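You operate a simulated robot arm through the tools that you are given. There is no shell and no other tool.

You run a simulated robot arm. Do the job below in one go: nothing can be reset, and whatever is moved stays where it is left.

Task
Jog the arm's elbow to 90 and wrist to 30, then disable it.
Fine: zero the counter first, with one press, and use 7 jog presses at most; the base stays as it is.

Only the result counts: the job must be done as asked and must still hold three seconds after the hand-in. Knocking over, shifting, dropping, spilling or breaking anything else fails it.

Robot
A 7-joint arm with a two-finger parallel gripper, fixed in place. Base frame: the origin is at the foot of the arm, x ahead of it, y to its left, z up. Units: mm, degrees, N and s.
With the tool pointing down near the work surface it reaches from about 300 to 700 mm from the base axis. Its first joint turns from -66.0 to 66.0 degrees. Payload 1.57 kg.
Tool frame: the origin (TCP) lies between the finger pads and is the grasp point; the fingertips stand 30 mm ahead of it; z points along the fingers, y is the line along which they close. The gripper opens to 110 mm. The fingers are 24 mm wide and 12 mm thick; the gripper's body (48 by 112 mm) begins 78 mm behind the TCP.
Orientation is told as [roll, pitch, yaw] about the base's x, y, z axes, in that order, counted from this pose: with the fingers straight down and closing along the base's y, the tool's x points along the base's -x, its y along +y and its z along -z.

Tools
- The arm moves only by the tool servo_tool. Its argument "targets" is a list of rows, each an object (a shift or turn left out is 0, a gripper value left out holds the last) with "linear": the shift along the tool's x, y, z in units of 40 mm (1.0 is 40 mm), a list of three; "dr": the turn, a rotation vector about the tool's x, y, z in units of 5 degrees (1.0 is 5 degrees), a list of three; "grip": the gripper command, from -1 (fully open) to 1 (shut), values between in proportion. In form: [{"linear": [tx, ty, tz], "dr": [rx, ry, rz], "grip": grip}, ...]. A call has 1 to 20 rows; each row shifts and turns the commanded pose from where the row before left it, along the tool's axes as they then stand. A call with a number of a shift or a turn outside -1 to 1 is refused whole. Each row takes 0.2 s and may step no farther than 50 mm and 8.6 degrees from the row before; otherwise, or with a gripper value out of range, the whole call is refused. A pose out of reach is approached as far as the arm can. The call stops where the force on the tool passes 40 N (or 10 N more than at its start, if that is more) or the arm is blocked; 0.2 s more then pass. The fingers move at their own pace (about 108 mm/s each) and stop on an object; they squeeze with about 21 N. The grip force told is the motor's: it shows also when the fingers shut on nothing. Time passes only in rows, and 0.2 s behind the last, so rows that do not move let the fingers close. The reply holds the time, the measured pose of the TCP, the force on the tool along the base axes, the opening and the grip force, in the units named above and with some noise, with the torque about the TCP (base axes, N m) and any sound that the robot's microphone picked up, and new pictures: "pictures" is both (left out), scene, wrist or none.
- Cameras (640 x 400 px; columns grow to the right, rows downward): "scene" is fixed at [156.4, -385.6, 1407.7]; the picture's right is [0.79, -0.61, 0.00], its down [-0.31, -0.41, -0.86] and it looks along [0.52, 0.68, -0.51] (base axes); focal length 316 px, centre (320, 200). "wrist" rides on the gripper at [70, 16, -141] in the tool frame; the picture's right is [-0.23, 0.97, 0.00], its down [-0.86, -0.20, -0.48] and it looks along [-0.47, -0.11, 0.88] (tool axes); focal length 222 px, centre (320, 200). There is no depth. A picture from a camera that has moved, and an enlarged one, comes with that camera's place and axes in the base frame and with its lens. The place of the scene camera against the robot may be out by one fixed shift of up to 12 mm in any direction.
- close_up(camera, box): a new picture of the part [left, top, right, bottom] of that camera's present view, enlarged. It takes no simulated time.
- finish_job(): hands the job in; it is judged then, once.

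Places have to be worked out from the pictures, the camera data and where the tool is seen. Open the gripper and draw the arm clear of the work before you hand the job in, unless the task says otherwise.

The tools are called after "Request:" as name(argument=value, ...) on one line, values as JSON. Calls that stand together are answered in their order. servo_tool: Moves the arm, as the interface text tells. Its arguments: {"type":"object","properties":{"targets":{"type":"array","items":{"type":"object","properties":{"linear":{"type":"array","items":{"type":"number"}},"dr":{"type":"array","items":{"type":"number"}},"grip":{"type":"number"}}}},"pictures":{"type":"string","enum":["both","scene","wrist","none"]}},"required":["targets"]} The other tools are called the same way: close_up (camera, box) takes an enlarged picture of a part of a camera's view; finish_job () hands the job in.

At the start:

```text
clock: 0.0
position: [365.0, 175.1, 1088.7]
ee_rot: [0.0, 0.0, -0.1]
force: [-0.7, -0.4, -0.2]
ft_torque: [0.02, 0.0, 0.01]
width: 109.9
grasp_force: 0.0
```

scene: 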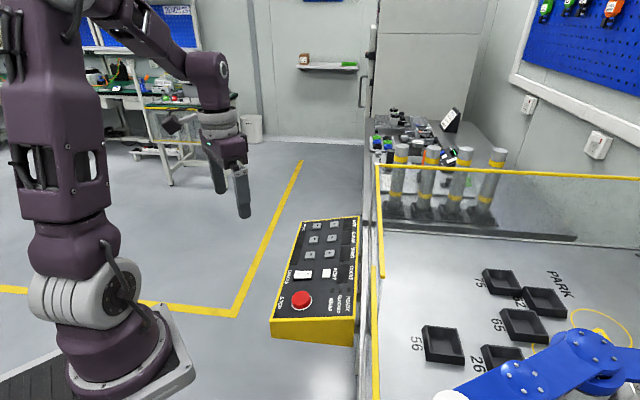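
wrist: 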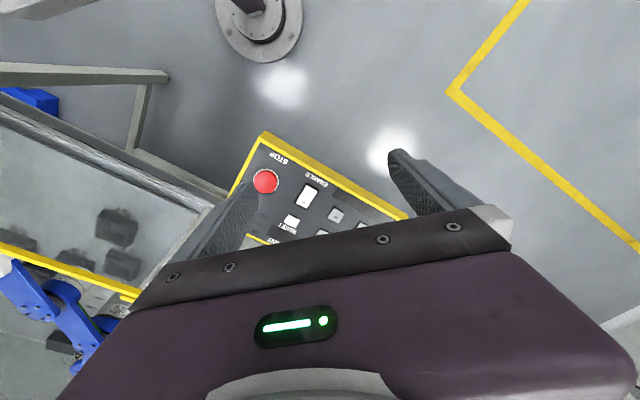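

The pictures show a control panel with buttons, a stop button, and another (blue) arm behind a fence. I'll take enlarged views of the panel to read it.

Request:
close_up(camera="scene", box=[260, 205, 370, 350])

Request:
close_up(camera="scene", box=[380, 240, 640, 400])

Request:
close_up(camera="wrist", box=[220, 120, 420, 250])

```text
2.76 times, centred on (315, 278) of scene
camera zoom: at [156.4, -385.6, 1407.7], right [0.79, -0.61, 0.0], down [-0.31, -0.41, -0.86], along [0.52, 0.68, -0.51], focal length 873 px, centre (334, -14)
```

zoom: 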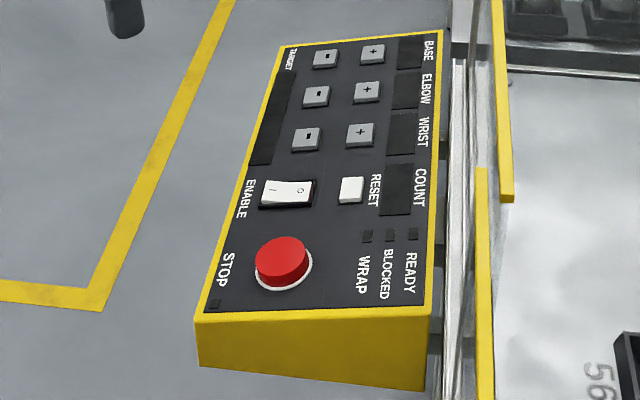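

```text
2.46 times, centred on (510, 320) of scene
camera zoom: at [156.4, -385.6, 1407.7], right [0.79, -0.61, 0.0], down [-0.31, -0.41, -0.86], along [0.52, 0.68, -0.51], focal length 779 px, centre (-148, -95)
```

zoom: 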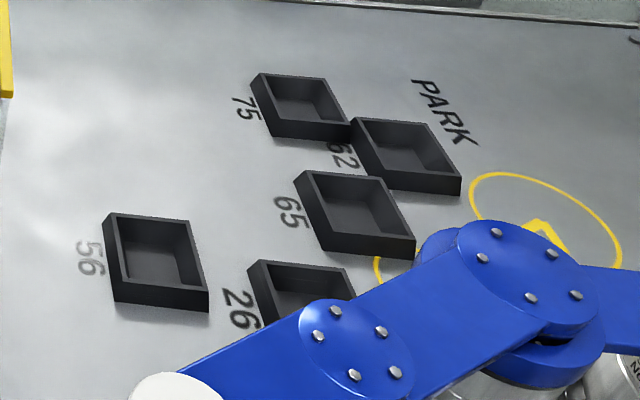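

```text
3.08 times, centred on (320, 185) of wrist
camera zoom: at [294.9, 191.3, 1230.3], right [0.23, 0.97, 0.0], down [0.85, -0.2, 0.48], along [0.47, -0.11, -0.88], focal length 684 px, centre (320, 246)
```

zoom: 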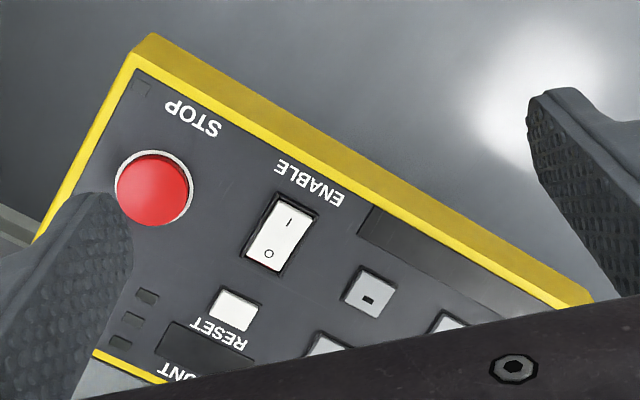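

The panel looks dark, so it is probably disabled. From both cameras I place it at about z 835 mm, with STOP near (440, 50), its long axis running along roughly (0.7, 0.7), and a slight tilt towards the operator side. I'll yaw the tool 45° to line up with it and move up high for a clear view.

Request:
servo_tool(targets=[{"dr": [0, 0, 1], "grip": 1}, {"dr": [0, 0, 1]}, {"dr": [0, 0, 1]}, {"dr": [0, 0, 1]}, {"dr": [0, 0, 1]}, {"dr": [0, 0, 1]}, {"dr": [0, 0, 1]}, {"dr": [0, 0, 1]}, {"dr": [0, 0, 1]}, {"linear": [-0.85, 0.354, 0]}, {"linear": [-0.85, 0.354, 0]}, {"linear": [-0.85, 0.354, 0]}, {"linear": [-0.85, 0.354, 0]}, {"linear": [-0.85, 0.354, 0]}, {"linear": [-0.85, 0.354, 0]}, {}, {}])

```text
clock: 3.6
position: [569.5, 91.1, 1087.2]
ee_rot: [0.0, -0.2, -45.0]
force: [-0.7, -0.7, -0.4]
ft_torque: [0.03, 0.01, 0.03]
width: 0.1
grasp_force: 20.9
camera wrist: at [530.6, 151.9, 1229.4], right [0.85, 0.53, 0.0], down [0.46, -0.75, 0.48], along [0.25, -0.41, -0.88], focal length 222 px, centre (320, 200)
```

scene: 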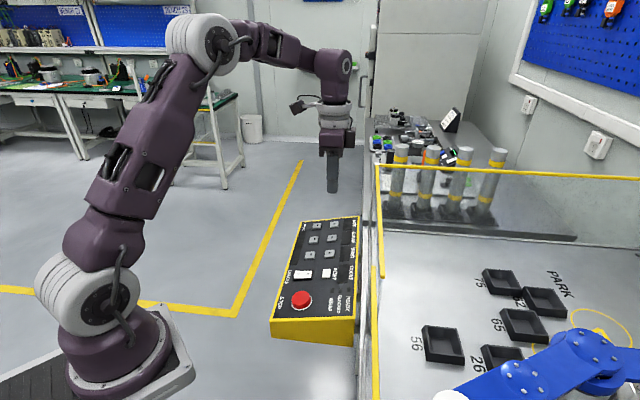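
wrist: 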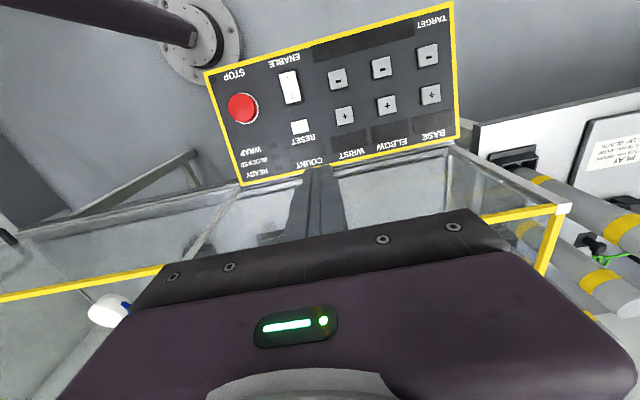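

The wrist view now shows the whole panel. I'll zoom in on it and on the fence and cell around it.

Request:
close_up(camera="wrist", box=[195, 0, 475, 190])

Request:
close_up(camera="scene", box=[260, 205, 370, 350])

Request:
close_up(camera="scene", box=[340, 130, 640, 400])

Request:
close_up(camera="wrist", box=[0, 140, 640, 400])

```text
2.11 times, centred on (335, 95) of wrist
camera zoom: at [530.6, 151.9, 1229.4], right [0.85, 0.53, 0.0], down [0.46, -0.75, 0.48], along [0.25, -0.41, -0.88], focal length 468 px, centre (288, 421)
```

zoom: 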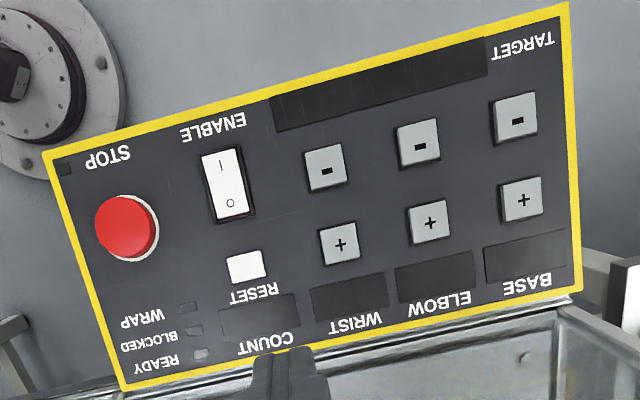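

```text
2.76 times, centred on (315, 278) of scene
camera zoom: at [156.4, -385.6, 1407.7], right [0.79, -0.61, 0.0], down [-0.31, -0.41, -0.86], along [0.52, 0.68, -0.51], focal length 873 px, centre (334, -14)
```

zoom: 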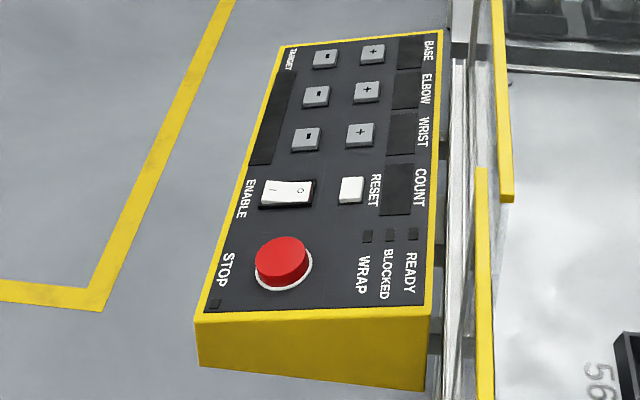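

```text
1.48 times, centred on (490, 265) of scene
camera zoom: at [156.4, -385.6, 1407.7], right [0.79, -0.61, 0.0], down [-0.31, -0.41, -0.86], along [0.52, 0.68, -0.51], focal length 469 px, centre (68, 104)
```

zoom: 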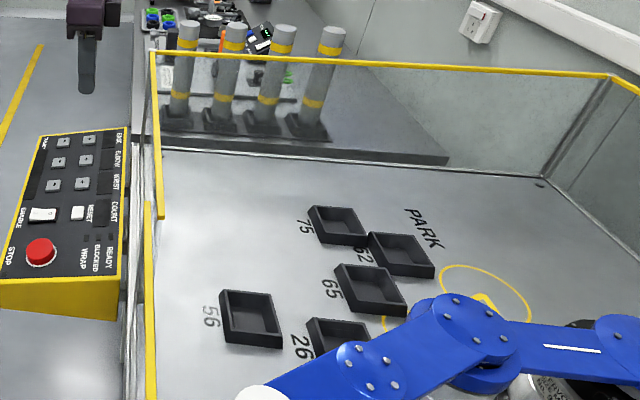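

```text
1.00 times, centred on (320, 270) of wrist (not enlarged: the box is as wide or as high as the picture)
camera zoom: at [530.6, 151.9, 1229.4], right [0.85, 0.53, 0.0], down [0.46, -0.75, 0.48], along [0.25, -0.41, -0.88], focal length 222 px, centre (320, 130)
```

zoom: 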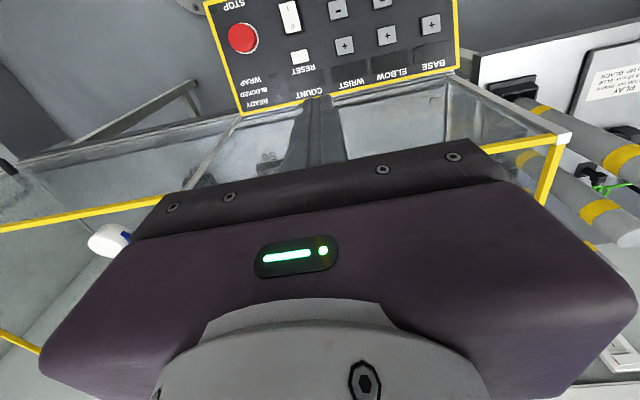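

From the two wrist views I get these positions, using a for distance along the panel (0.707, 0.707) and b across it (0.707, -0.707):

| Control | a | b | z |
|---|---|---|---|
| ENABLE | 433 | 270 | 821 |
| RESET | 432 | 328 | 837 |
| WRIST − | 510 | 276 | 820 |
| WRIST + | 511 | 329 | 837 |
| ELBOW − | 581 | 275 | 819 |
| ELBOW + | 581 | 330 | 837 |

The face tilts about 17.5°. I'll hover 40 mm above the "I" end of the rocker, with the tool tilted along the panel normal.

Request:
servo_tool(targets=[{"linear": [0.885, -0.284, 0]}, {"linear": [0.885, -0.284, 0]}, {"linear": [0.885, -0.284, 0]}, {"dr": [0, -0.875, 0]}, {"dr": [0, -0.875, 0]}, {"dr": [0, -0.875, 0]}, {"dr": [0, -0.875, 0]}, {"linear": [0.3007, 0, 0.9537]}, {"linear": [0.3007, 0, 0.9537]}, {"linear": [0.3007, 0, 0.9537]}, {"linear": [0.3007, 0, 0.9537]}, {"linear": [0.3007, 0, 0.9537]}, {}, {}])

```text
clock: 6.6
position: [469.3, 140.7, 887.9]
ee_rot: [-0.1, -17.6, -45.1]
force: [-0.4, 0.0, -0.1]
ft_torque: [0.01, 0.03, -0.03]
width: 0.0
grasp_force: 20.5
camera wrist: at [404.3, 229.6, 1003.4], right [0.84, 0.53, 0.07], down [0.33, -0.62, 0.71], along [0.42, -0.58, -0.7], focal length 222 px, centre (320, 200)
```

scene: 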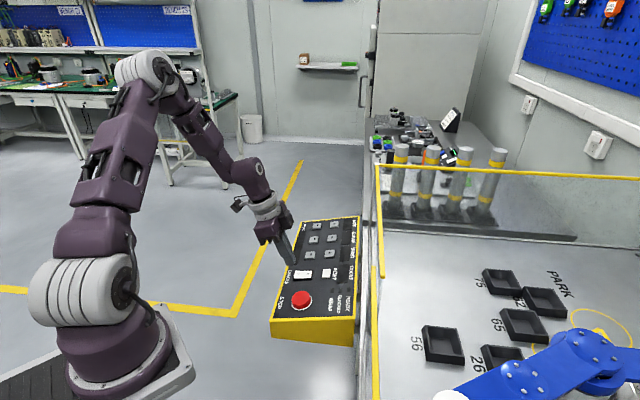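
wrist: 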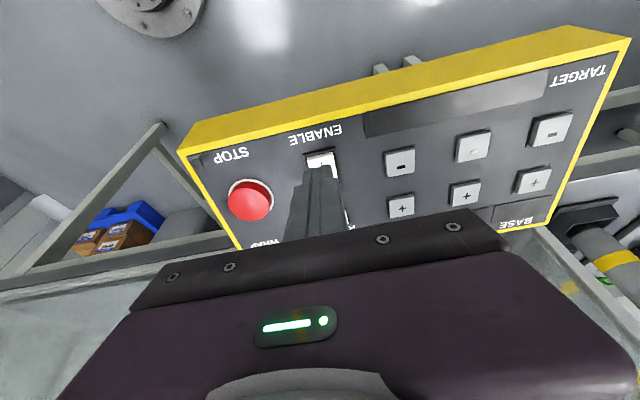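

The TCP is at a=431, b=232, z=888, as intended. I'll check where the fingertip sits against the rocker before pressing.

Request:
close_up(camera="wrist", box=[240, 110, 400, 220])

Request:
close_up(camera="scene", box=[250, 200, 370, 320])

```text
3.64 times, centred on (320, 165) of wrist
camera zoom: at [404.3, 229.6, 1003.4], right [0.84, 0.53, 0.07], down [0.33, -0.62, 0.71], along [0.42, -0.58, -0.7], focal length 808 px, centre (320, 327)
```

zoom: 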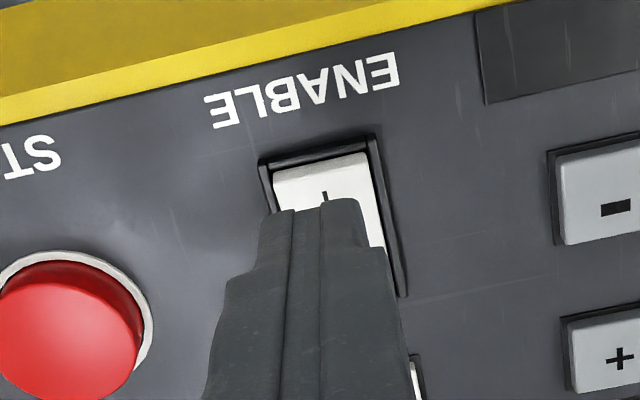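

```text
3.33 times, centred on (310, 260) of scene
camera zoom: at [156.4, -385.6, 1407.7], right [0.79, -0.61, 0.0], down [-0.31, -0.41, -0.86], along [0.52, 0.68, -0.51], focal length 1054 px, centre (353, 0)
```

zoom: 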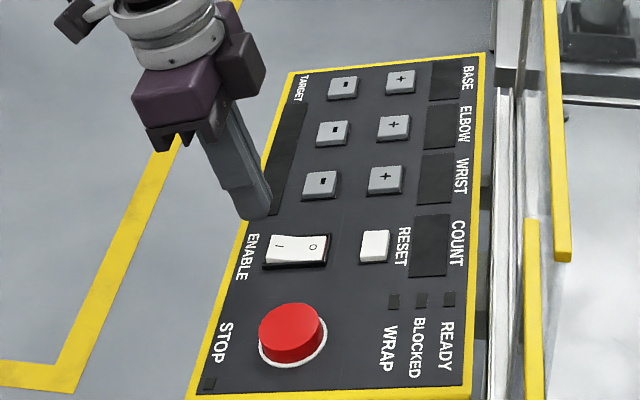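

The tip is above the I half of the rocker, whose I end lies at b about 246. I'll approach most of the way, then feel down in small steps.

Request:
servo_tool(targets=[{"linear": [-0.05, 0.05, 0.4]}, {"linear": [0, 0, 0.4]}, {"linear": [0, 0, 0.05]}, {"linear": [0, 0, 0.05]}, {}], pictures="wrist")

```text
clock: 7.8
position: [481.3, 133.7, 854.1]
ee_rot: [0.0, -17.5, -45.0]
force: [-1.6, 0.8, 0.4]
ft_torque: [0.04, 0.02, -0.01]
width: 0.2
grasp_force: 20.3
camera wrist: at [415.3, 222.6, 969.7], right [0.84, 0.53, 0.07], down [0.33, -0.62, 0.71], along [0.42, -0.58, -0.7], focal length 222 px, centre (320, 200)
```

wrist: 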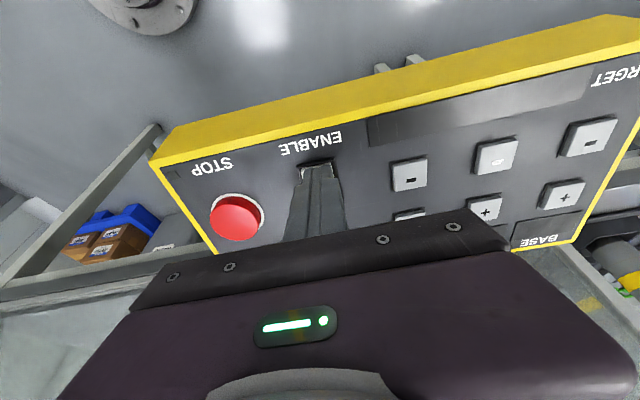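

There is no clear contact yet; the tip is near b=255, z=825. I'll continue down in 1 mm steps.

Request:
servo_tool(targets=[{"linear": [0, 0, 0.025]}, {"linear": [0, 0, 0.025]}, {"linear": [0, 0, 0.025]}, {"linear": [0, 0, 0.025]}, {"linear": [0, 0, 0.025]}, {}], pictures="wrist")

Request:
close_up(camera="scene", box=[250, 200, 370, 320])

```text
clock: 9.0
position: [481.9, 132.3, 852.4]
ee_rot: [0.0, -17.6, -45.2]
force: [-9.5, 2.3, 15.4]
ft_torque: [-0.15, -0.04, -0.08]
width: 0.0
grasp_force: 21.1
stopped in row 5: the force on the tool passed its limit at 46 N (the readings are from after the stop); the commanded pose is now the measured one
camera wrist: at [416.1, 221.6, 966.5], right [0.84, 0.53, 0.07], down [0.33, -0.62, 0.71], along [0.42, -0.58, -0.7], focal length 222 px, centre (320, 200)
```

wrist: 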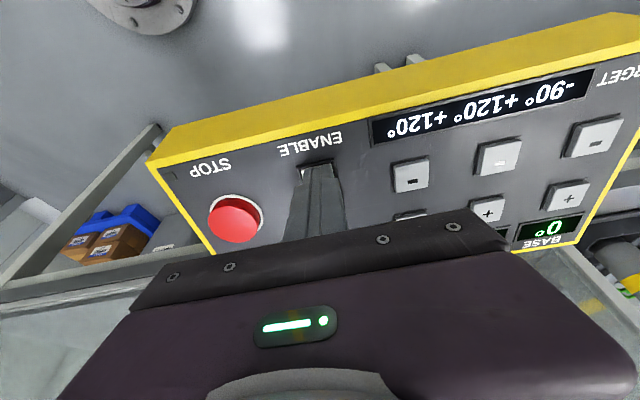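

```text
3.33 times, centred on (310, 260) of scene
camera zoom: at [155.9, -385.6, 1407.8], right [0.79, -0.61, 0.0], down [-0.31, -0.41, -0.86], along [0.52, 0.68, -0.51], focal length 1054 px, centre (353, 0)
```

zoom: 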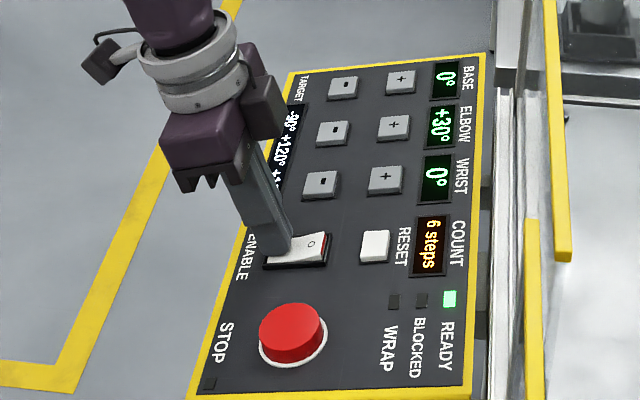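

The panel is live: READY is lit and it reads BASE 0°, ELBOW +30°, WRIST 0°, COUNT 6 steps. I'll back off along the normal and hover over RESET.

Request:
servo_tool(targets=[{"linear": [0, 0, -0.5]}, {"linear": [0, 0, -0.5]}, {"linear": [-0.91, -0.03, 0.295]}, {"linear": [-0.91, -0.03, 0.295]}, {}, {}], pictures="both")

Request:
close_up(camera="scene", box=[250, 200, 370, 320])

Request:
close_up(camera="wrist", box=[200, 20, 460, 220])

```text
clock: 10.4
position: [525.9, 85.0, 887.5]
ee_rot: [0.1, -17.6, -45.1]
force: [-0.5, -0.2, 0.1]
ft_torque: [0.02, -0.01, -0.04]
width: 0.0
grasp_force: 21.5
camera wrist: at [460.2, 173.0, 1002.3], right [0.84, 0.53, 0.07], down [0.33, -0.62, 0.71], along [0.42, -0.58, -0.7], focal length 222 px, centre (320, 200)
```

scene: 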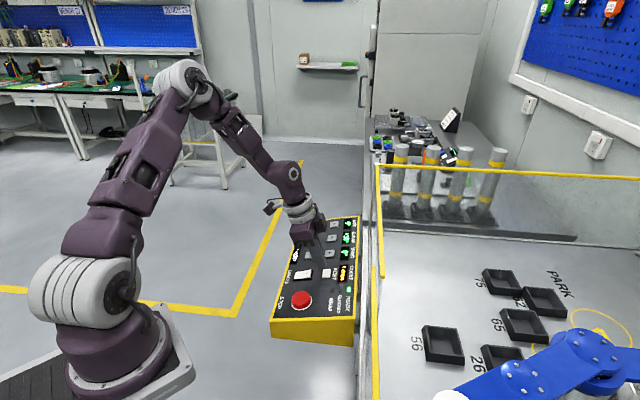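
wrist: 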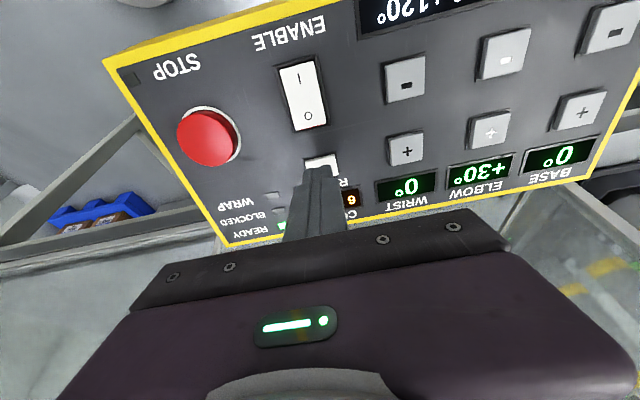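

```text
3.33 times, centred on (310, 260) of scene
camera zoom: at [156.4, -385.6, 1407.7], right [0.79, -0.61, 0.0], down [-0.31, -0.41, -0.86], along [0.52, 0.68, -0.51], focal length 1054 px, centre (353, 0)
```

zoom: 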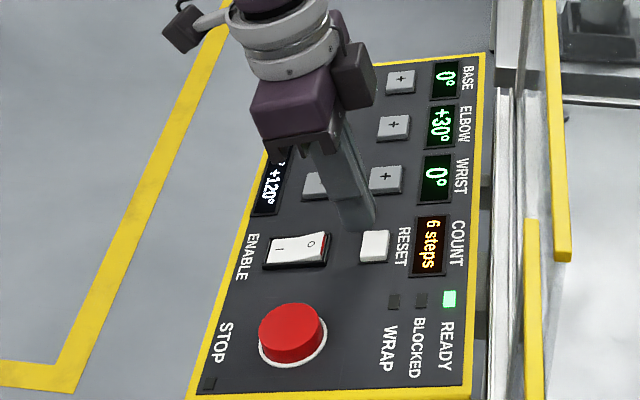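

```text
2.00 times, centred on (330, 120) of wrist
camera zoom: at [460.2, 173.0, 1002.3], right [0.84, 0.53, 0.07], down [0.33, -0.62, 0.71], along [0.42, -0.58, -0.7], focal length 444 px, centre (300, 360)
```

zoom: 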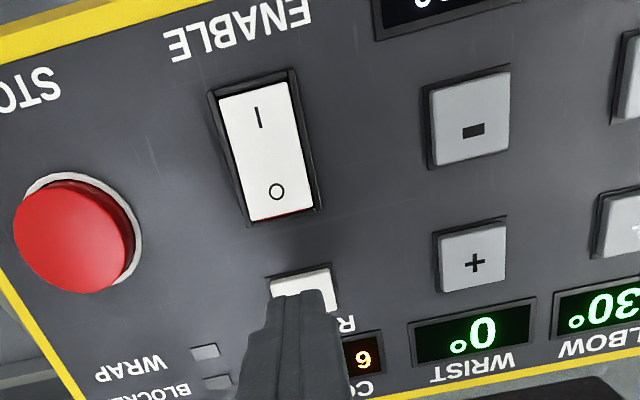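

The tip is over RESET, centred in a, with about 22 mm left to go. I'll descend 18 mm and then press in 1 mm steps.

Request:
servo_tool(targets=[{"linear": [0, 0, 0.25]}, {"linear": [0, 0, 0.2]}, {"linear": [0, 0, 0.025]}, {"linear": [0, 0, 0.025]}, {"linear": [0, 0, 0.025]}, {}], pictures="none")

Request:
close_up(camera="scene", box=[250, 200, 370, 320])

```text
clock: 11.8
position: [531.4, 81.6, 869.6]
ee_rot: [0.0, -17.7, -45.2]
force: [0.6, 0.6, 0.7]
ft_torque: [-0.01, -0.04, -0.01]
width: 0.1
grasp_force: 21.5
```

```text
3.33 times, centred on (310, 260) of scene
camera zoom: at [156.4, -385.6, 1407.7], right [0.79, -0.61, 0.0], down [-0.31, -0.41, -0.86], along [0.52, 0.68, -0.51], focal length 1054 px, centre (353, 0)
```

zoom: 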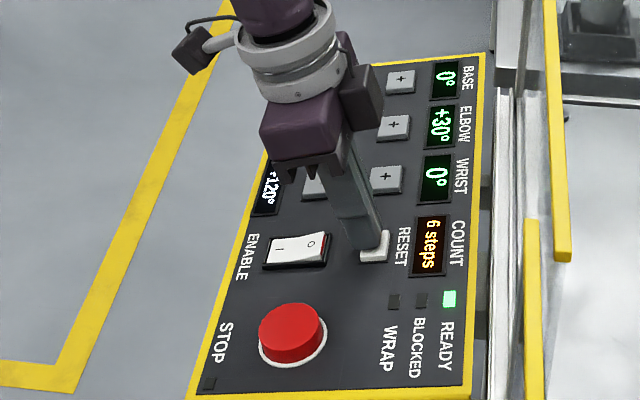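

The tip is about 3 mm above RESET and there is no contact yet. I'll keep pressing in 1 mm steps.

Request:
servo_tool(targets=[{"linear": [0, 0, 0.025]}, {"linear": [0, 0, 0.025]}, {"linear": [0, 0, 0.025]}, {"linear": [0, 0, 0.025]}, {}], pictures="none")

Request:
close_up(camera="scene", box=[250, 200, 370, 320])

```text
clock: 13.0
position: [531.7, 81.3, 864.6]
ee_rot: [0.0, -17.6, -45.1]
force: [0.5, 0.9, 3.1]
ft_torque: [0.01, 0.0, -0.01]
width: 0.0
grasp_force: 21.2
heard: click
```

```text
3.33 times, centred on (310, 260) of scene
camera zoom: at [156.3, -385.6, 1407.7], right [0.79, -0.61, 0.0], down [-0.31, -0.41, -0.86], along [0.52, 0.68, -0.51], focal length 1054 px, centre (353, 0)
```

zoom: 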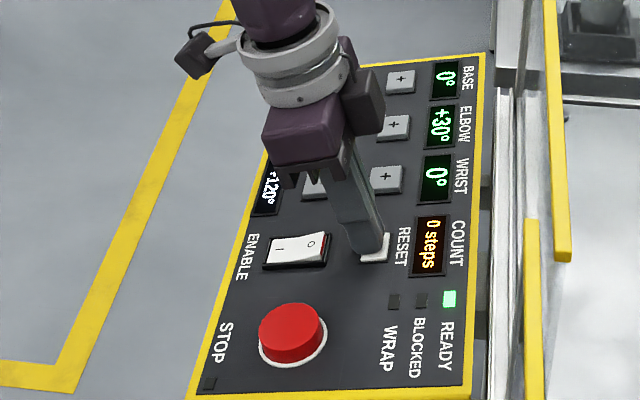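

There was one click and COUNT now reads 0 steps. Next I'll retract and slide along the panel to hover above ELBOW +.

Request:
servo_tool(targets=[{"linear": [0, 0, -0.3]}, {"linear": [0, 0, -0.35]}, {"linear": [-0.025, 0.92, 0]}, {"linear": [-0.025, 0.92, 0]}, {"linear": [0, 0.92, 0]}, {"linear": [0, 0.92, 0]}, {}, {}], pictures="both")

Request:
close_up(camera="wrist", box=[200, 20, 460, 220])

Request:
close_up(camera="scene", box=[250, 200, 370, 320])

```text
clock: 14.8
position: [631.3, 191.4, 892.0]
ee_rot: [0.1, -17.6, -45.1]
force: [0.0, 0.2, 1.0]
ft_torque: [-0.01, -0.02, 0.02]
width: 0.0
grasp_force: 20.9
camera wrist: at [565.4, 280.0, 1006.3], right [0.84, 0.53, 0.07], down [0.33, -0.62, 0.71], along [0.42, -0.58, -0.7], focal length 222 px, centre (320, 200)
```

scene: 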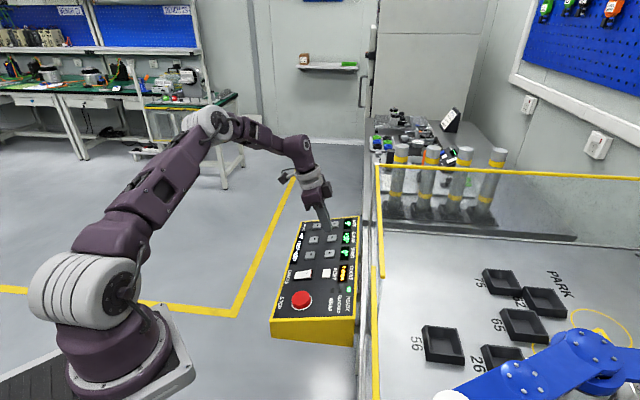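
wrist: 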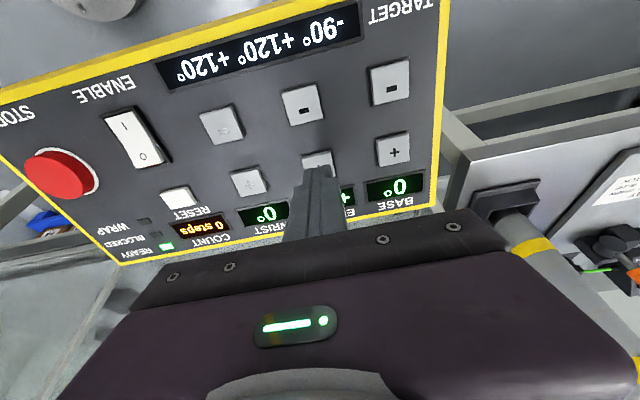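

```text
2.00 times, centred on (330, 120) of wrist
camera zoom: at [565.4, 280.0, 1006.3], right [0.84, 0.53, 0.07], down [0.33, -0.62, 0.71], along [0.42, -0.58, -0.7], focal length 444 px, centre (300, 360)
```

zoom: 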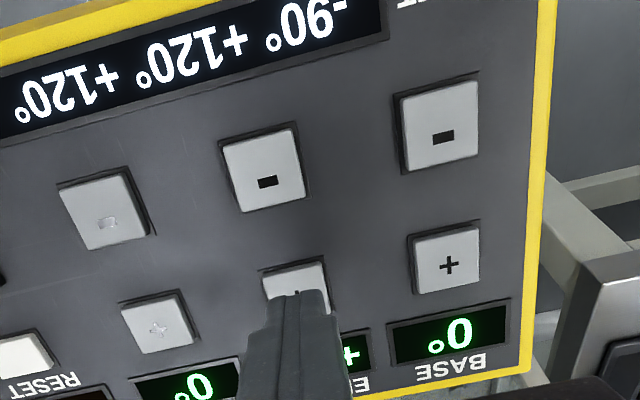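

```text
3.33 times, centred on (310, 260) of scene
camera zoom: at [156.4, -385.6, 1407.7], right [0.79, -0.61, 0.0], down [-0.31, -0.41, -0.86], along [0.52, 0.68, -0.51], focal length 1054 px, centre (353, 0)
```

zoom: 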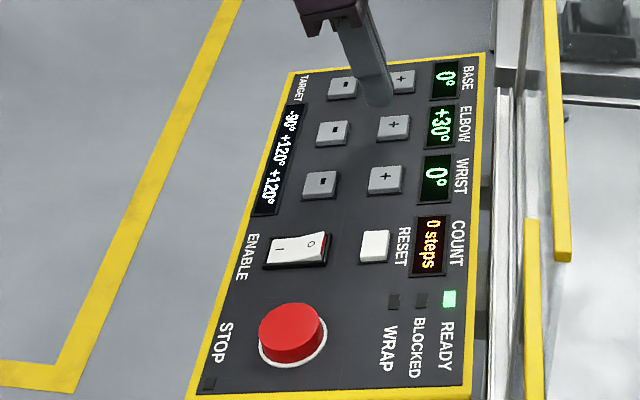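

The tip is over ELBOW +. RESET clicked about 28 mm down from this kind of hover, so I'll press to that depth and release straight away.

Request:
servo_tool(targets=[{"linear": [0, 0, 0.3]}, {"linear": [0, 0, 0.25]}, {"linear": [0, 0, 0.05]}, {"linear": [0, 0, 0.05]}, {"linear": [0, 0, 0.04]}, {"linear": [0, 0, 0.03]}, {"linear": [0, 0, -0.22]}, {"linear": [0, 0, -0.25]}, {}, {}], pictures="both")

Request:
close_up(camera="scene", box=[250, 200, 370, 320])

Request:
close_up(camera="scene", box=[340, 130, 640, 400])

```text
clock: 17.0
position: [634.6, 186.1, 881.8]
ee_rot: [0.1, -17.6, -45.1]
force: [0.4, -0.1, 0.2]
ft_torque: [-0.04, -0.02, 0.0]
width: 0.1
grasp_force: 20.8
heard: click
camera wrist: at [568.2, 275.0, 995.5], right [0.84, 0.53, 0.07], down [0.33, -0.62, 0.71], along [0.43, -0.58, -0.7], focal length 222 px, centre (320, 200)
```

scene: 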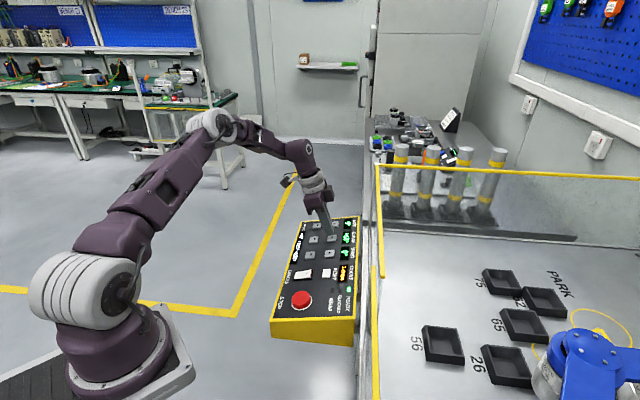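
wrist: 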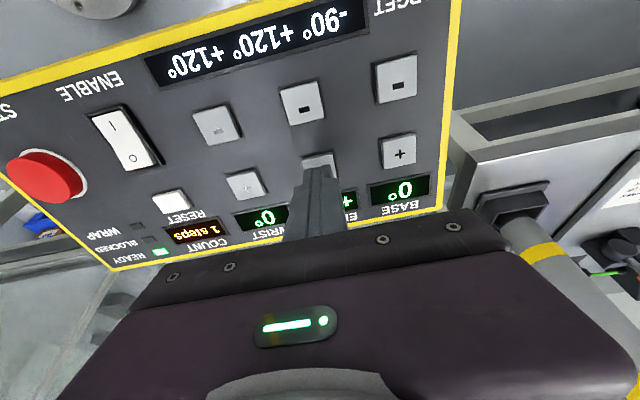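

```text
3.33 times, centred on (310, 260) of scene
camera zoom: at [156.4, -385.6, 1407.7], right [0.79, -0.61, 0.0], down [-0.31, -0.41, -0.86], along [0.52, 0.68, -0.51], focal length 1054 px, centre (353, 0)
```

zoom: 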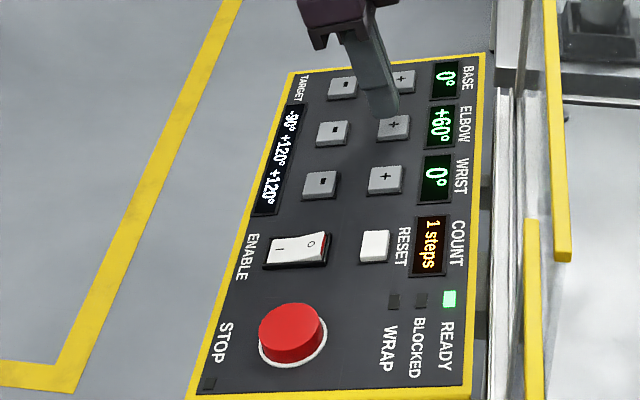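

```text
1.48 times, centred on (490, 265) of scene
camera zoom: at [156.4, -385.6, 1407.7], right [0.79, -0.61, 0.0], down [-0.31, -0.41, -0.86], along [0.52, 0.68, -0.51], focal length 469 px, centre (68, 104)
```

zoom: 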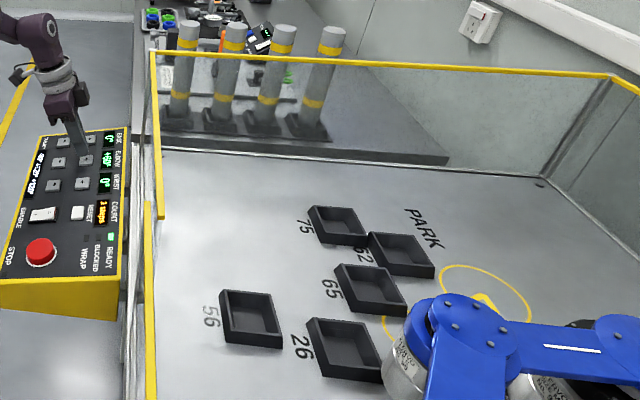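

ELBOW now reads +60° and COUNT 1 with no warning light, so each press is 30°. The blue arm moved freely, so I'll press ELBOW + once more the same way.

Request:
servo_tool(targets=[{"linear": [0.03, 0, 0.3]}, {"linear": [0, 0, 0.05]}, {"linear": [0, 0, 0.05]}, {"linear": [0, 0, 0.04]}, {"linear": [0, 0, 0.03]}, {"linear": [0, 0, -0.22]}, {"linear": [0, 0, -0.25]}, {}, {}], pictures="both")

Request:
close_up(camera="scene", box=[250, 200, 370, 320])

Request:
close_up(camera="scene", box=[340, 130, 640, 400])

```text
clock: 19.0
position: [631.3, 186.7, 881.8]
ee_rot: [0.2, -17.6, -45.1]
force: [0.9, -0.7, 0.4]
ft_torque: [-0.04, 0.04, -0.01]
width: 0.0
grasp_force: 21.2
heard: click
camera wrist: at [566.4, 275.0, 996.4], right [0.84, 0.53, 0.07], down [0.33, -0.62, 0.71], along [0.42, -0.58, -0.7], focal length 222 px, centre (320, 200)
```

scene: 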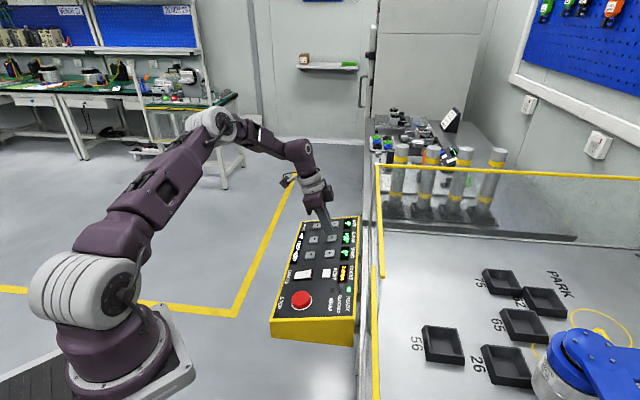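
wrist: 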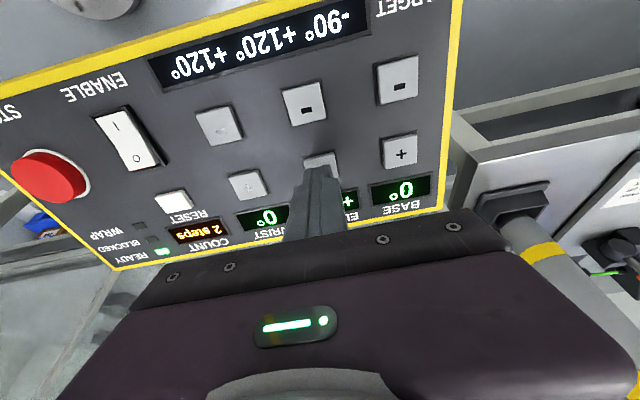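

```text
3.33 times, centred on (310, 260) of scene
camera zoom: at [156.4, -385.6, 1407.7], right [0.79, -0.61, 0.0], down [-0.31, -0.41, -0.86], along [0.52, 0.68, -0.51], focal length 1054 px, centre (353, 0)
```

zoom: 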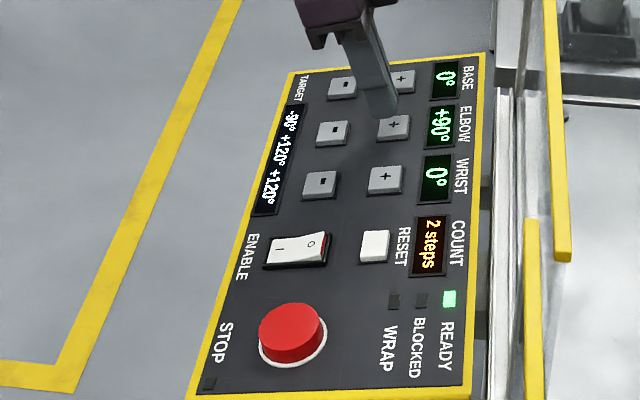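

```text
1.48 times, centred on (490, 265) of scene
camera zoom: at [156.4, -385.6, 1407.7], right [0.79, -0.61, 0.0], down [-0.31, -0.41, -0.86], along [0.52, 0.68, -0.51], focal length 469 px, centre (68, 104)
```

zoom: 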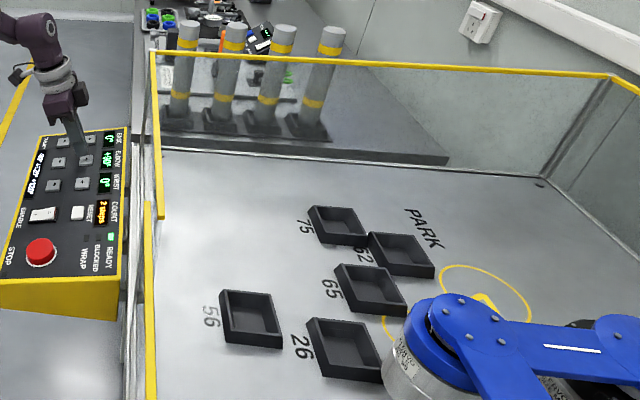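

ELBOW reads +90° and COUNT 2, with no warnings. I'll retract slightly and slide to WRIST +.

Request:
servo_tool(targets=[{"linear": [0, 0, -0.25]}, {"linear": [0, -0.85, 0]}, {"linear": [0, -0.85, 0]}, {}, {}], pictures="wrist")

Request:
close_up(camera="wrist", box=[200, 20, 460, 220])

Request:
close_up(camera="scene", box=[250, 200, 370, 320])

```text
clock: 20.2
position: [583.2, 142.2, 892.1]
ee_rot: [0.1, -17.6, -45.1]
force: [0.4, 0.7, -0.9]
ft_torque: [0.0, 0.0, 0.02]
width: 0.0
grasp_force: 21.1
camera wrist: at [517.6, 230.5, 1006.1], right [0.84, 0.53, 0.07], down [0.33, -0.62, 0.71], along [0.43, -0.58, -0.7], focal length 222 px, centre (320, 200)
```

wrist: 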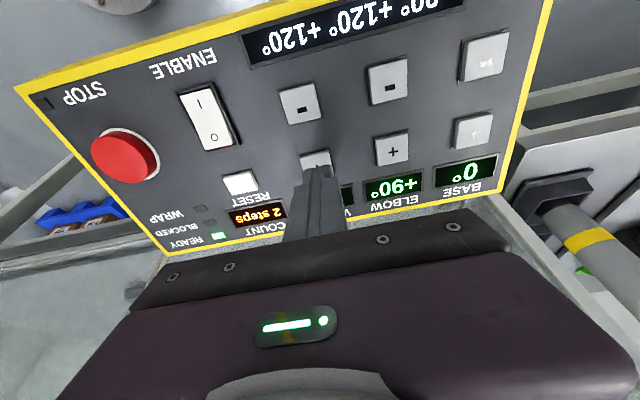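

```text
2.00 times, centred on (330, 120) of wrist
camera zoom: at [517.6, 230.5, 1006.1], right [0.84, 0.53, 0.07], down [0.33, -0.62, 0.71], along [0.43, -0.58, -0.7], focal length 444 px, centre (300, 360)
```

zoom: 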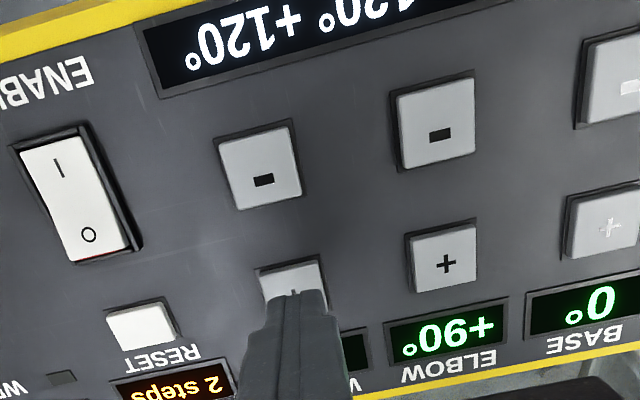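

```text
3.33 times, centred on (310, 260) of scene
camera zoom: at [156.4, -385.6, 1407.7], right [0.79, -0.61, 0.0], down [-0.31, -0.41, -0.86], along [0.52, 0.68, -0.51], focal length 1054 px, centre (353, 0)
```

zoom: 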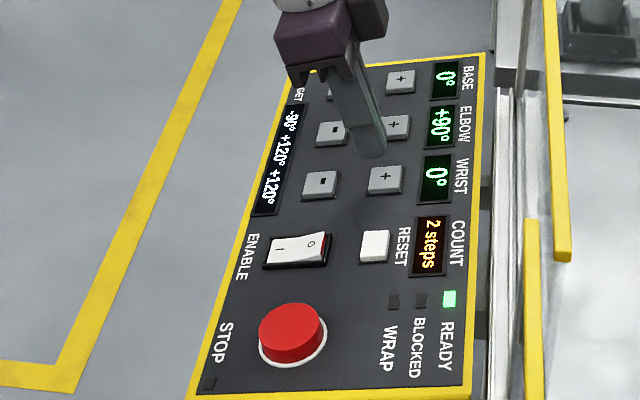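

The tip sits over WRIST + just as it did over ELBOW +. I'll press once to the same depth and release.

Request:
servo_tool(targets=[{"linear": [0, 0, 0.3]}, {"linear": [0, 0, 0.25]}, {"linear": [0, 0, 0.05]}, {"linear": [0, 0, 0.05]}, {"linear": [0, 0, 0.04]}, {"linear": [0, 0, 0.03]}, {"linear": [0, 0, -0.22]}, {"linear": [0, 0, -0.25]}, {}, {}], pictures="both")

Request:
close_up(camera="scene", box=[250, 200, 370, 320])

Request:
close_up(camera="scene", box=[340, 130, 640, 400])

```text
clock: 22.4
position: [583.8, 138.4, 880.0]
ee_rot: [0.1, -17.6, -45.2]
force: [0.5, 0.4, 0.0]
ft_torque: [-0.02, -0.01, -0.04]
width: 0.0
grasp_force: 20.8
heard: click
camera wrist: at [518.5, 226.5, 995.4], right [0.84, 0.53, 0.07], down [0.33, -0.62, 0.71], along [0.43, -0.58, -0.7], focal length 222 px, centre (320, 200)
```

scene: 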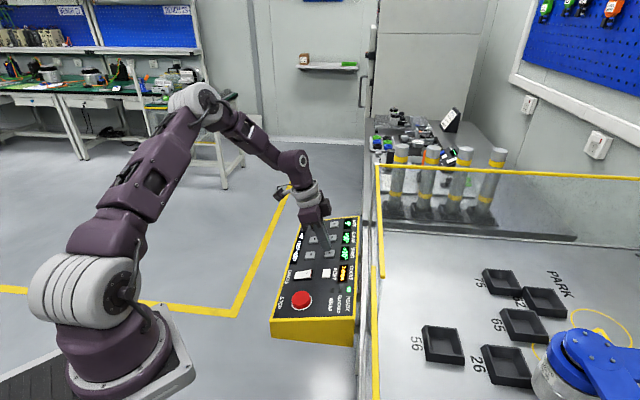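
wrist: 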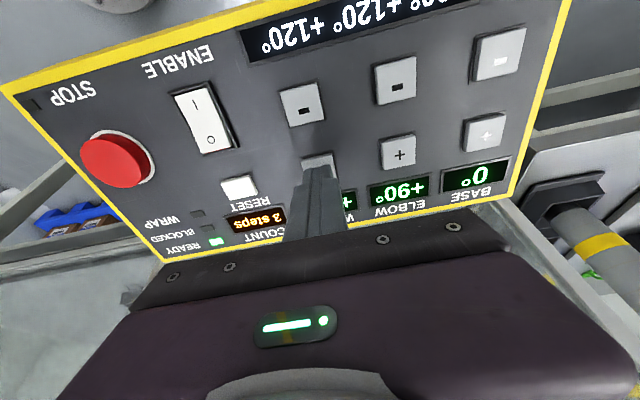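

```text
3.33 times, centred on (310, 260) of scene
camera zoom: at [156.4, -385.6, 1407.7], right [0.79, -0.61, 0.0], down [-0.31, -0.41, -0.86], along [0.52, 0.68, -0.51], focal length 1054 px, centre (353, 0)
```

zoom: 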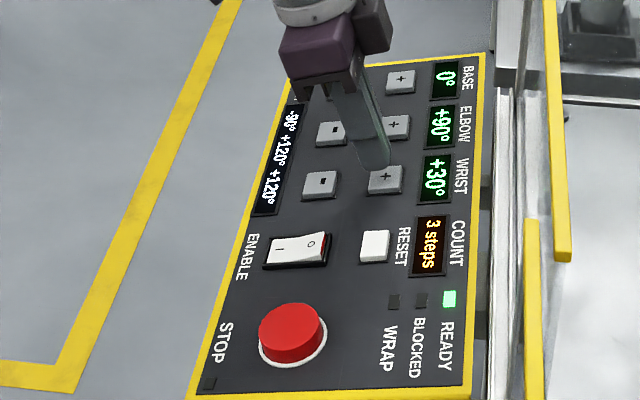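

```text
1.48 times, centred on (490, 265) of scene
camera zoom: at [156.4, -385.6, 1407.7], right [0.79, -0.61, 0.0], down [-0.31, -0.41, -0.86], along [0.52, 0.68, -0.51], focal length 469 px, centre (68, 104)
```

zoom: 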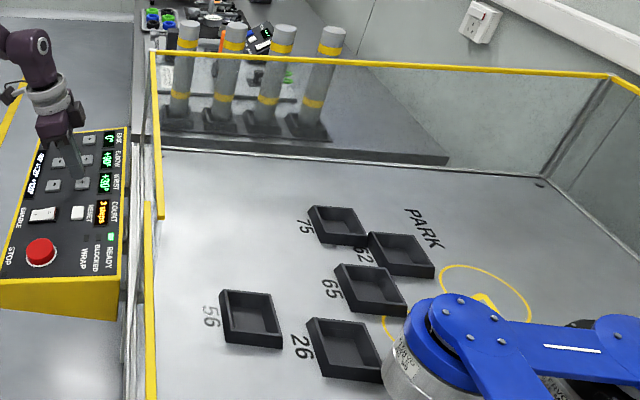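

The display reads BASE 0°, ELBOW +90°, WRIST +30° and COUNT 3, with READY lit and no warnings. I'll now move to hover over the "O" end of the ENABLE rocker.

Request:
servo_tool(targets=[{"linear": [0, 0, -0.35]}, {"linear": [0.571, -0.971, -0.03]}, {"linear": [0.571, -0.971, -0.03]}, {}, {}], pictures="wrist")

Request:
close_up(camera="wrist", box=[200, 20, 460, 220])

Request:
close_up(camera="scene", box=[250, 200, 370, 320])

```text
clock: 23.6
position: [493.6, 117.2, 882.8]
ee_rot: [0.1, -17.5, -45.2]
force: [0.1, -0.5, -0.4]
ft_torque: [-0.01, -0.01, -0.01]
width: 0.2
grasp_force: 20.6
camera wrist: at [428.3, 206.1, 996.7], right [0.84, 0.53, 0.07], down [0.33, -0.62, 0.71], along [0.43, -0.58, -0.7], focal length 222 px, centre (320, 200)
```

wrist: 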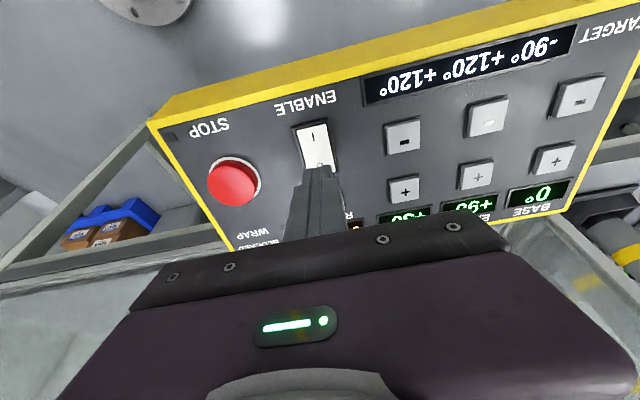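

```text
2.00 times, centred on (330, 120) of wrist
camera zoom: at [428.3, 206.1, 996.7], right [0.84, 0.53, 0.07], down [0.33, -0.62, 0.71], along [0.43, -0.58, -0.7], focal length 444 px, centre (300, 360)
```

zoom: 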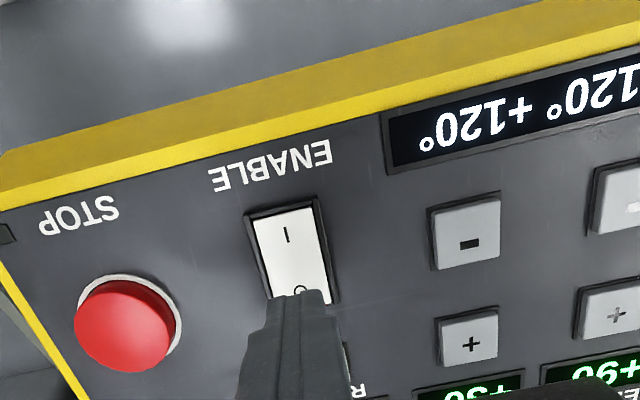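

```text
3.33 times, centred on (310, 260) of scene
camera zoom: at [156.4, -385.6, 1407.7], right [0.79, -0.61, 0.0], down [-0.31, -0.41, -0.86], along [0.52, 0.68, -0.51], focal length 1054 px, centre (353, 0)
```

zoom: 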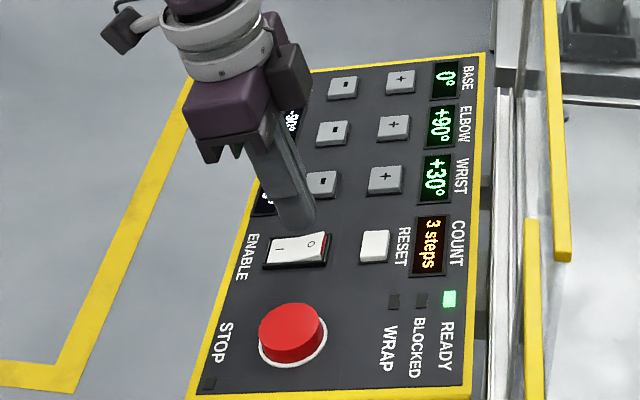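

I'm over the O half, at a=432 with the tip's normal landing near b=283. I'll descend and press in 1 mm steps.

Request:
servo_tool(targets=[{"linear": [0, 0.025, 0.25]}, {"linear": [0, 0, 0.2]}, {"linear": [0, 0, 0.05]}, {"linear": [0, 0, 0.025]}, {"linear": [0, 0, 0.025]}, {"linear": [0, 0, 0.025]}, {"linear": [0, 0, 0.025]}, {}], pictures="none")

Request:
close_up(camera="scene", box=[250, 200, 370, 320])

```text
clock: 25.4
position: [503.3, 114.6, 860.3]
ee_rot: [0.1, -17.7, -45.1]
force: [0.5, -2.0, 6.0]
ft_torque: [-0.08, 0.02, 0.01]
width: 0.0
grasp_force: 21.0
```

```text
3.33 times, centred on (310, 260) of scene
camera zoom: at [156.3, -385.7, 1407.7], right [0.79, -0.61, 0.0], down [-0.31, -0.41, -0.86], along [0.52, 0.68, -0.51], focal length 1054 px, centre (353, 0)
```

zoom: 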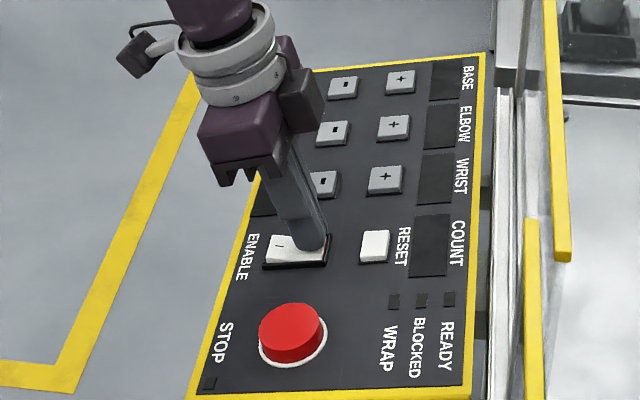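

The displays have gone dark, so the arm is disabled. I'll retract along the normal, lift well clear, open the gripper, and check that the switch stayed off.

Request:
servo_tool(targets=[{"linear": [0, 0, -0.5]}, {"linear": [0, 0, -1]}, {"linear": [0, 0, -1]}, {"linear": [0, 0, -1]}, {"linear": [0, 0, -1]}, {"linear": [0, 0, -1], "grip": -1}, {}, {}, {}], pictures="both")

Request:
close_up(camera="scene", box=[250, 200, 370, 320])

Request:
close_up(camera="scene", box=[340, 130, 640, 400])

```text
clock: 27.4
position: [453.0, 159.6, 1068.2]
ee_rot: [0.1, -17.6, -45.1]
force: [-0.1, 0.1, 0.5]
ft_torque: [0.0, 0.02, 0.01]
width: 109.9
grasp_force: 0.1
camera wrist: at [388.1, 248.7, 1182.8], right [0.84, 0.53, 0.07], down [0.33, -0.62, 0.71], along [0.43, -0.58, -0.7], focal length 222 px, centre (320, 200)
```

scene: 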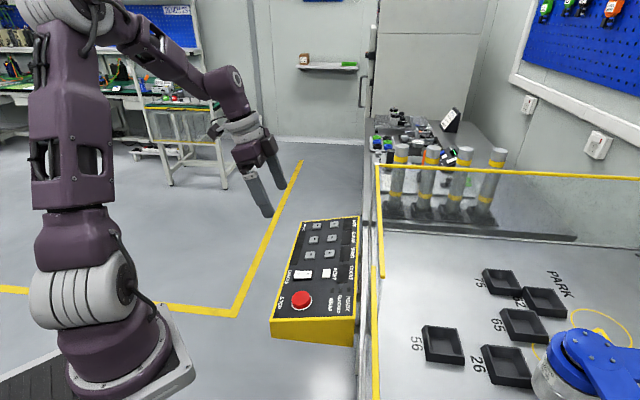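
wrist: 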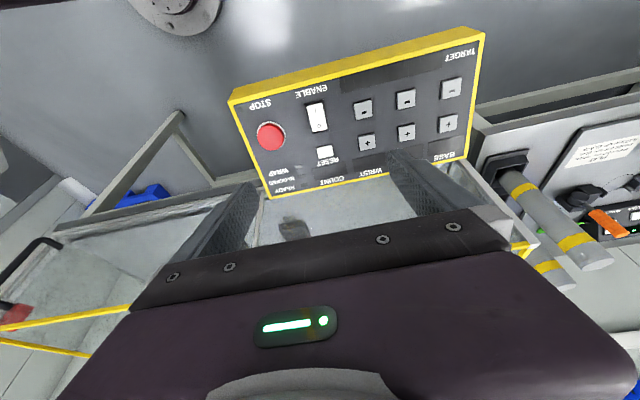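

```text
3.33 times, centred on (310, 260) of scene
camera zoom: at [156.4, -385.6, 1407.7], right [0.79, -0.61, 0.0], down [-0.31, -0.41, -0.86], along [0.52, 0.68, -0.51], focal length 1054 px, centre (353, 0)
```

zoom: 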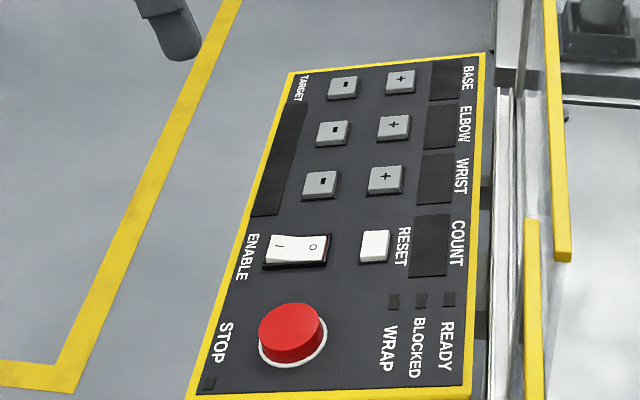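

```text
1.48 times, centred on (490, 265) of scene
camera zoom: at [156.4, -385.6, 1407.7], right [0.79, -0.61, 0.0], down [-0.31, -0.41, -0.86], along [0.52, 0.68, -0.51], focal length 469 px, centre (68, 104)
```

zoom: 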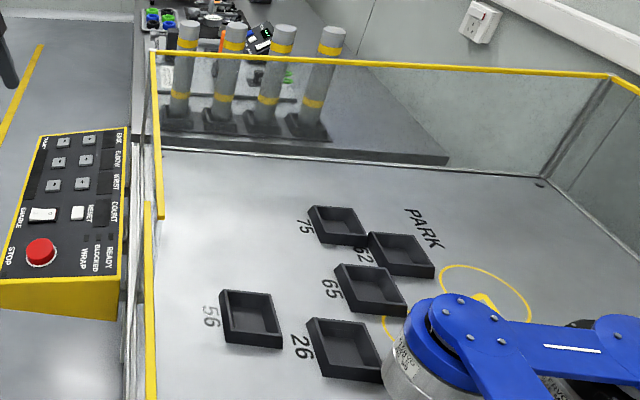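

The panel stays dark with the rocker off, the blue arm is holding its jogged pose, and nothing else has moved. The gripper is open and clear, so I'm handing the job in.

Request:
finish_job()

```text
The job is handed in.
```

The blue arm's elbow is at +90° and its wrist at +30°, the base is still at 0°, and the arm is disabled.

- **Counter:** the panel was off at the start, so I switched ENABLE on before anything else. One press of RESET then took the counter from 6 to 0.
- **Jogging:** it took three jog presses, two on ELBOW + and one on WRIST +, each moving 30°. The counter read 3, and neither BLOCKED nor WRAP lit.
- **Disabling:** I pressed the ENABLE rocker back to O. The displays went dark and stayed dark after I pulled away.

The TARGET display showed -90°, +120°, +120°, which doesn't match your values. I followed your instructions and ignored it.

I saw nothing else moved or knocked. I handed the job in with the gripper open and clear of the panel.
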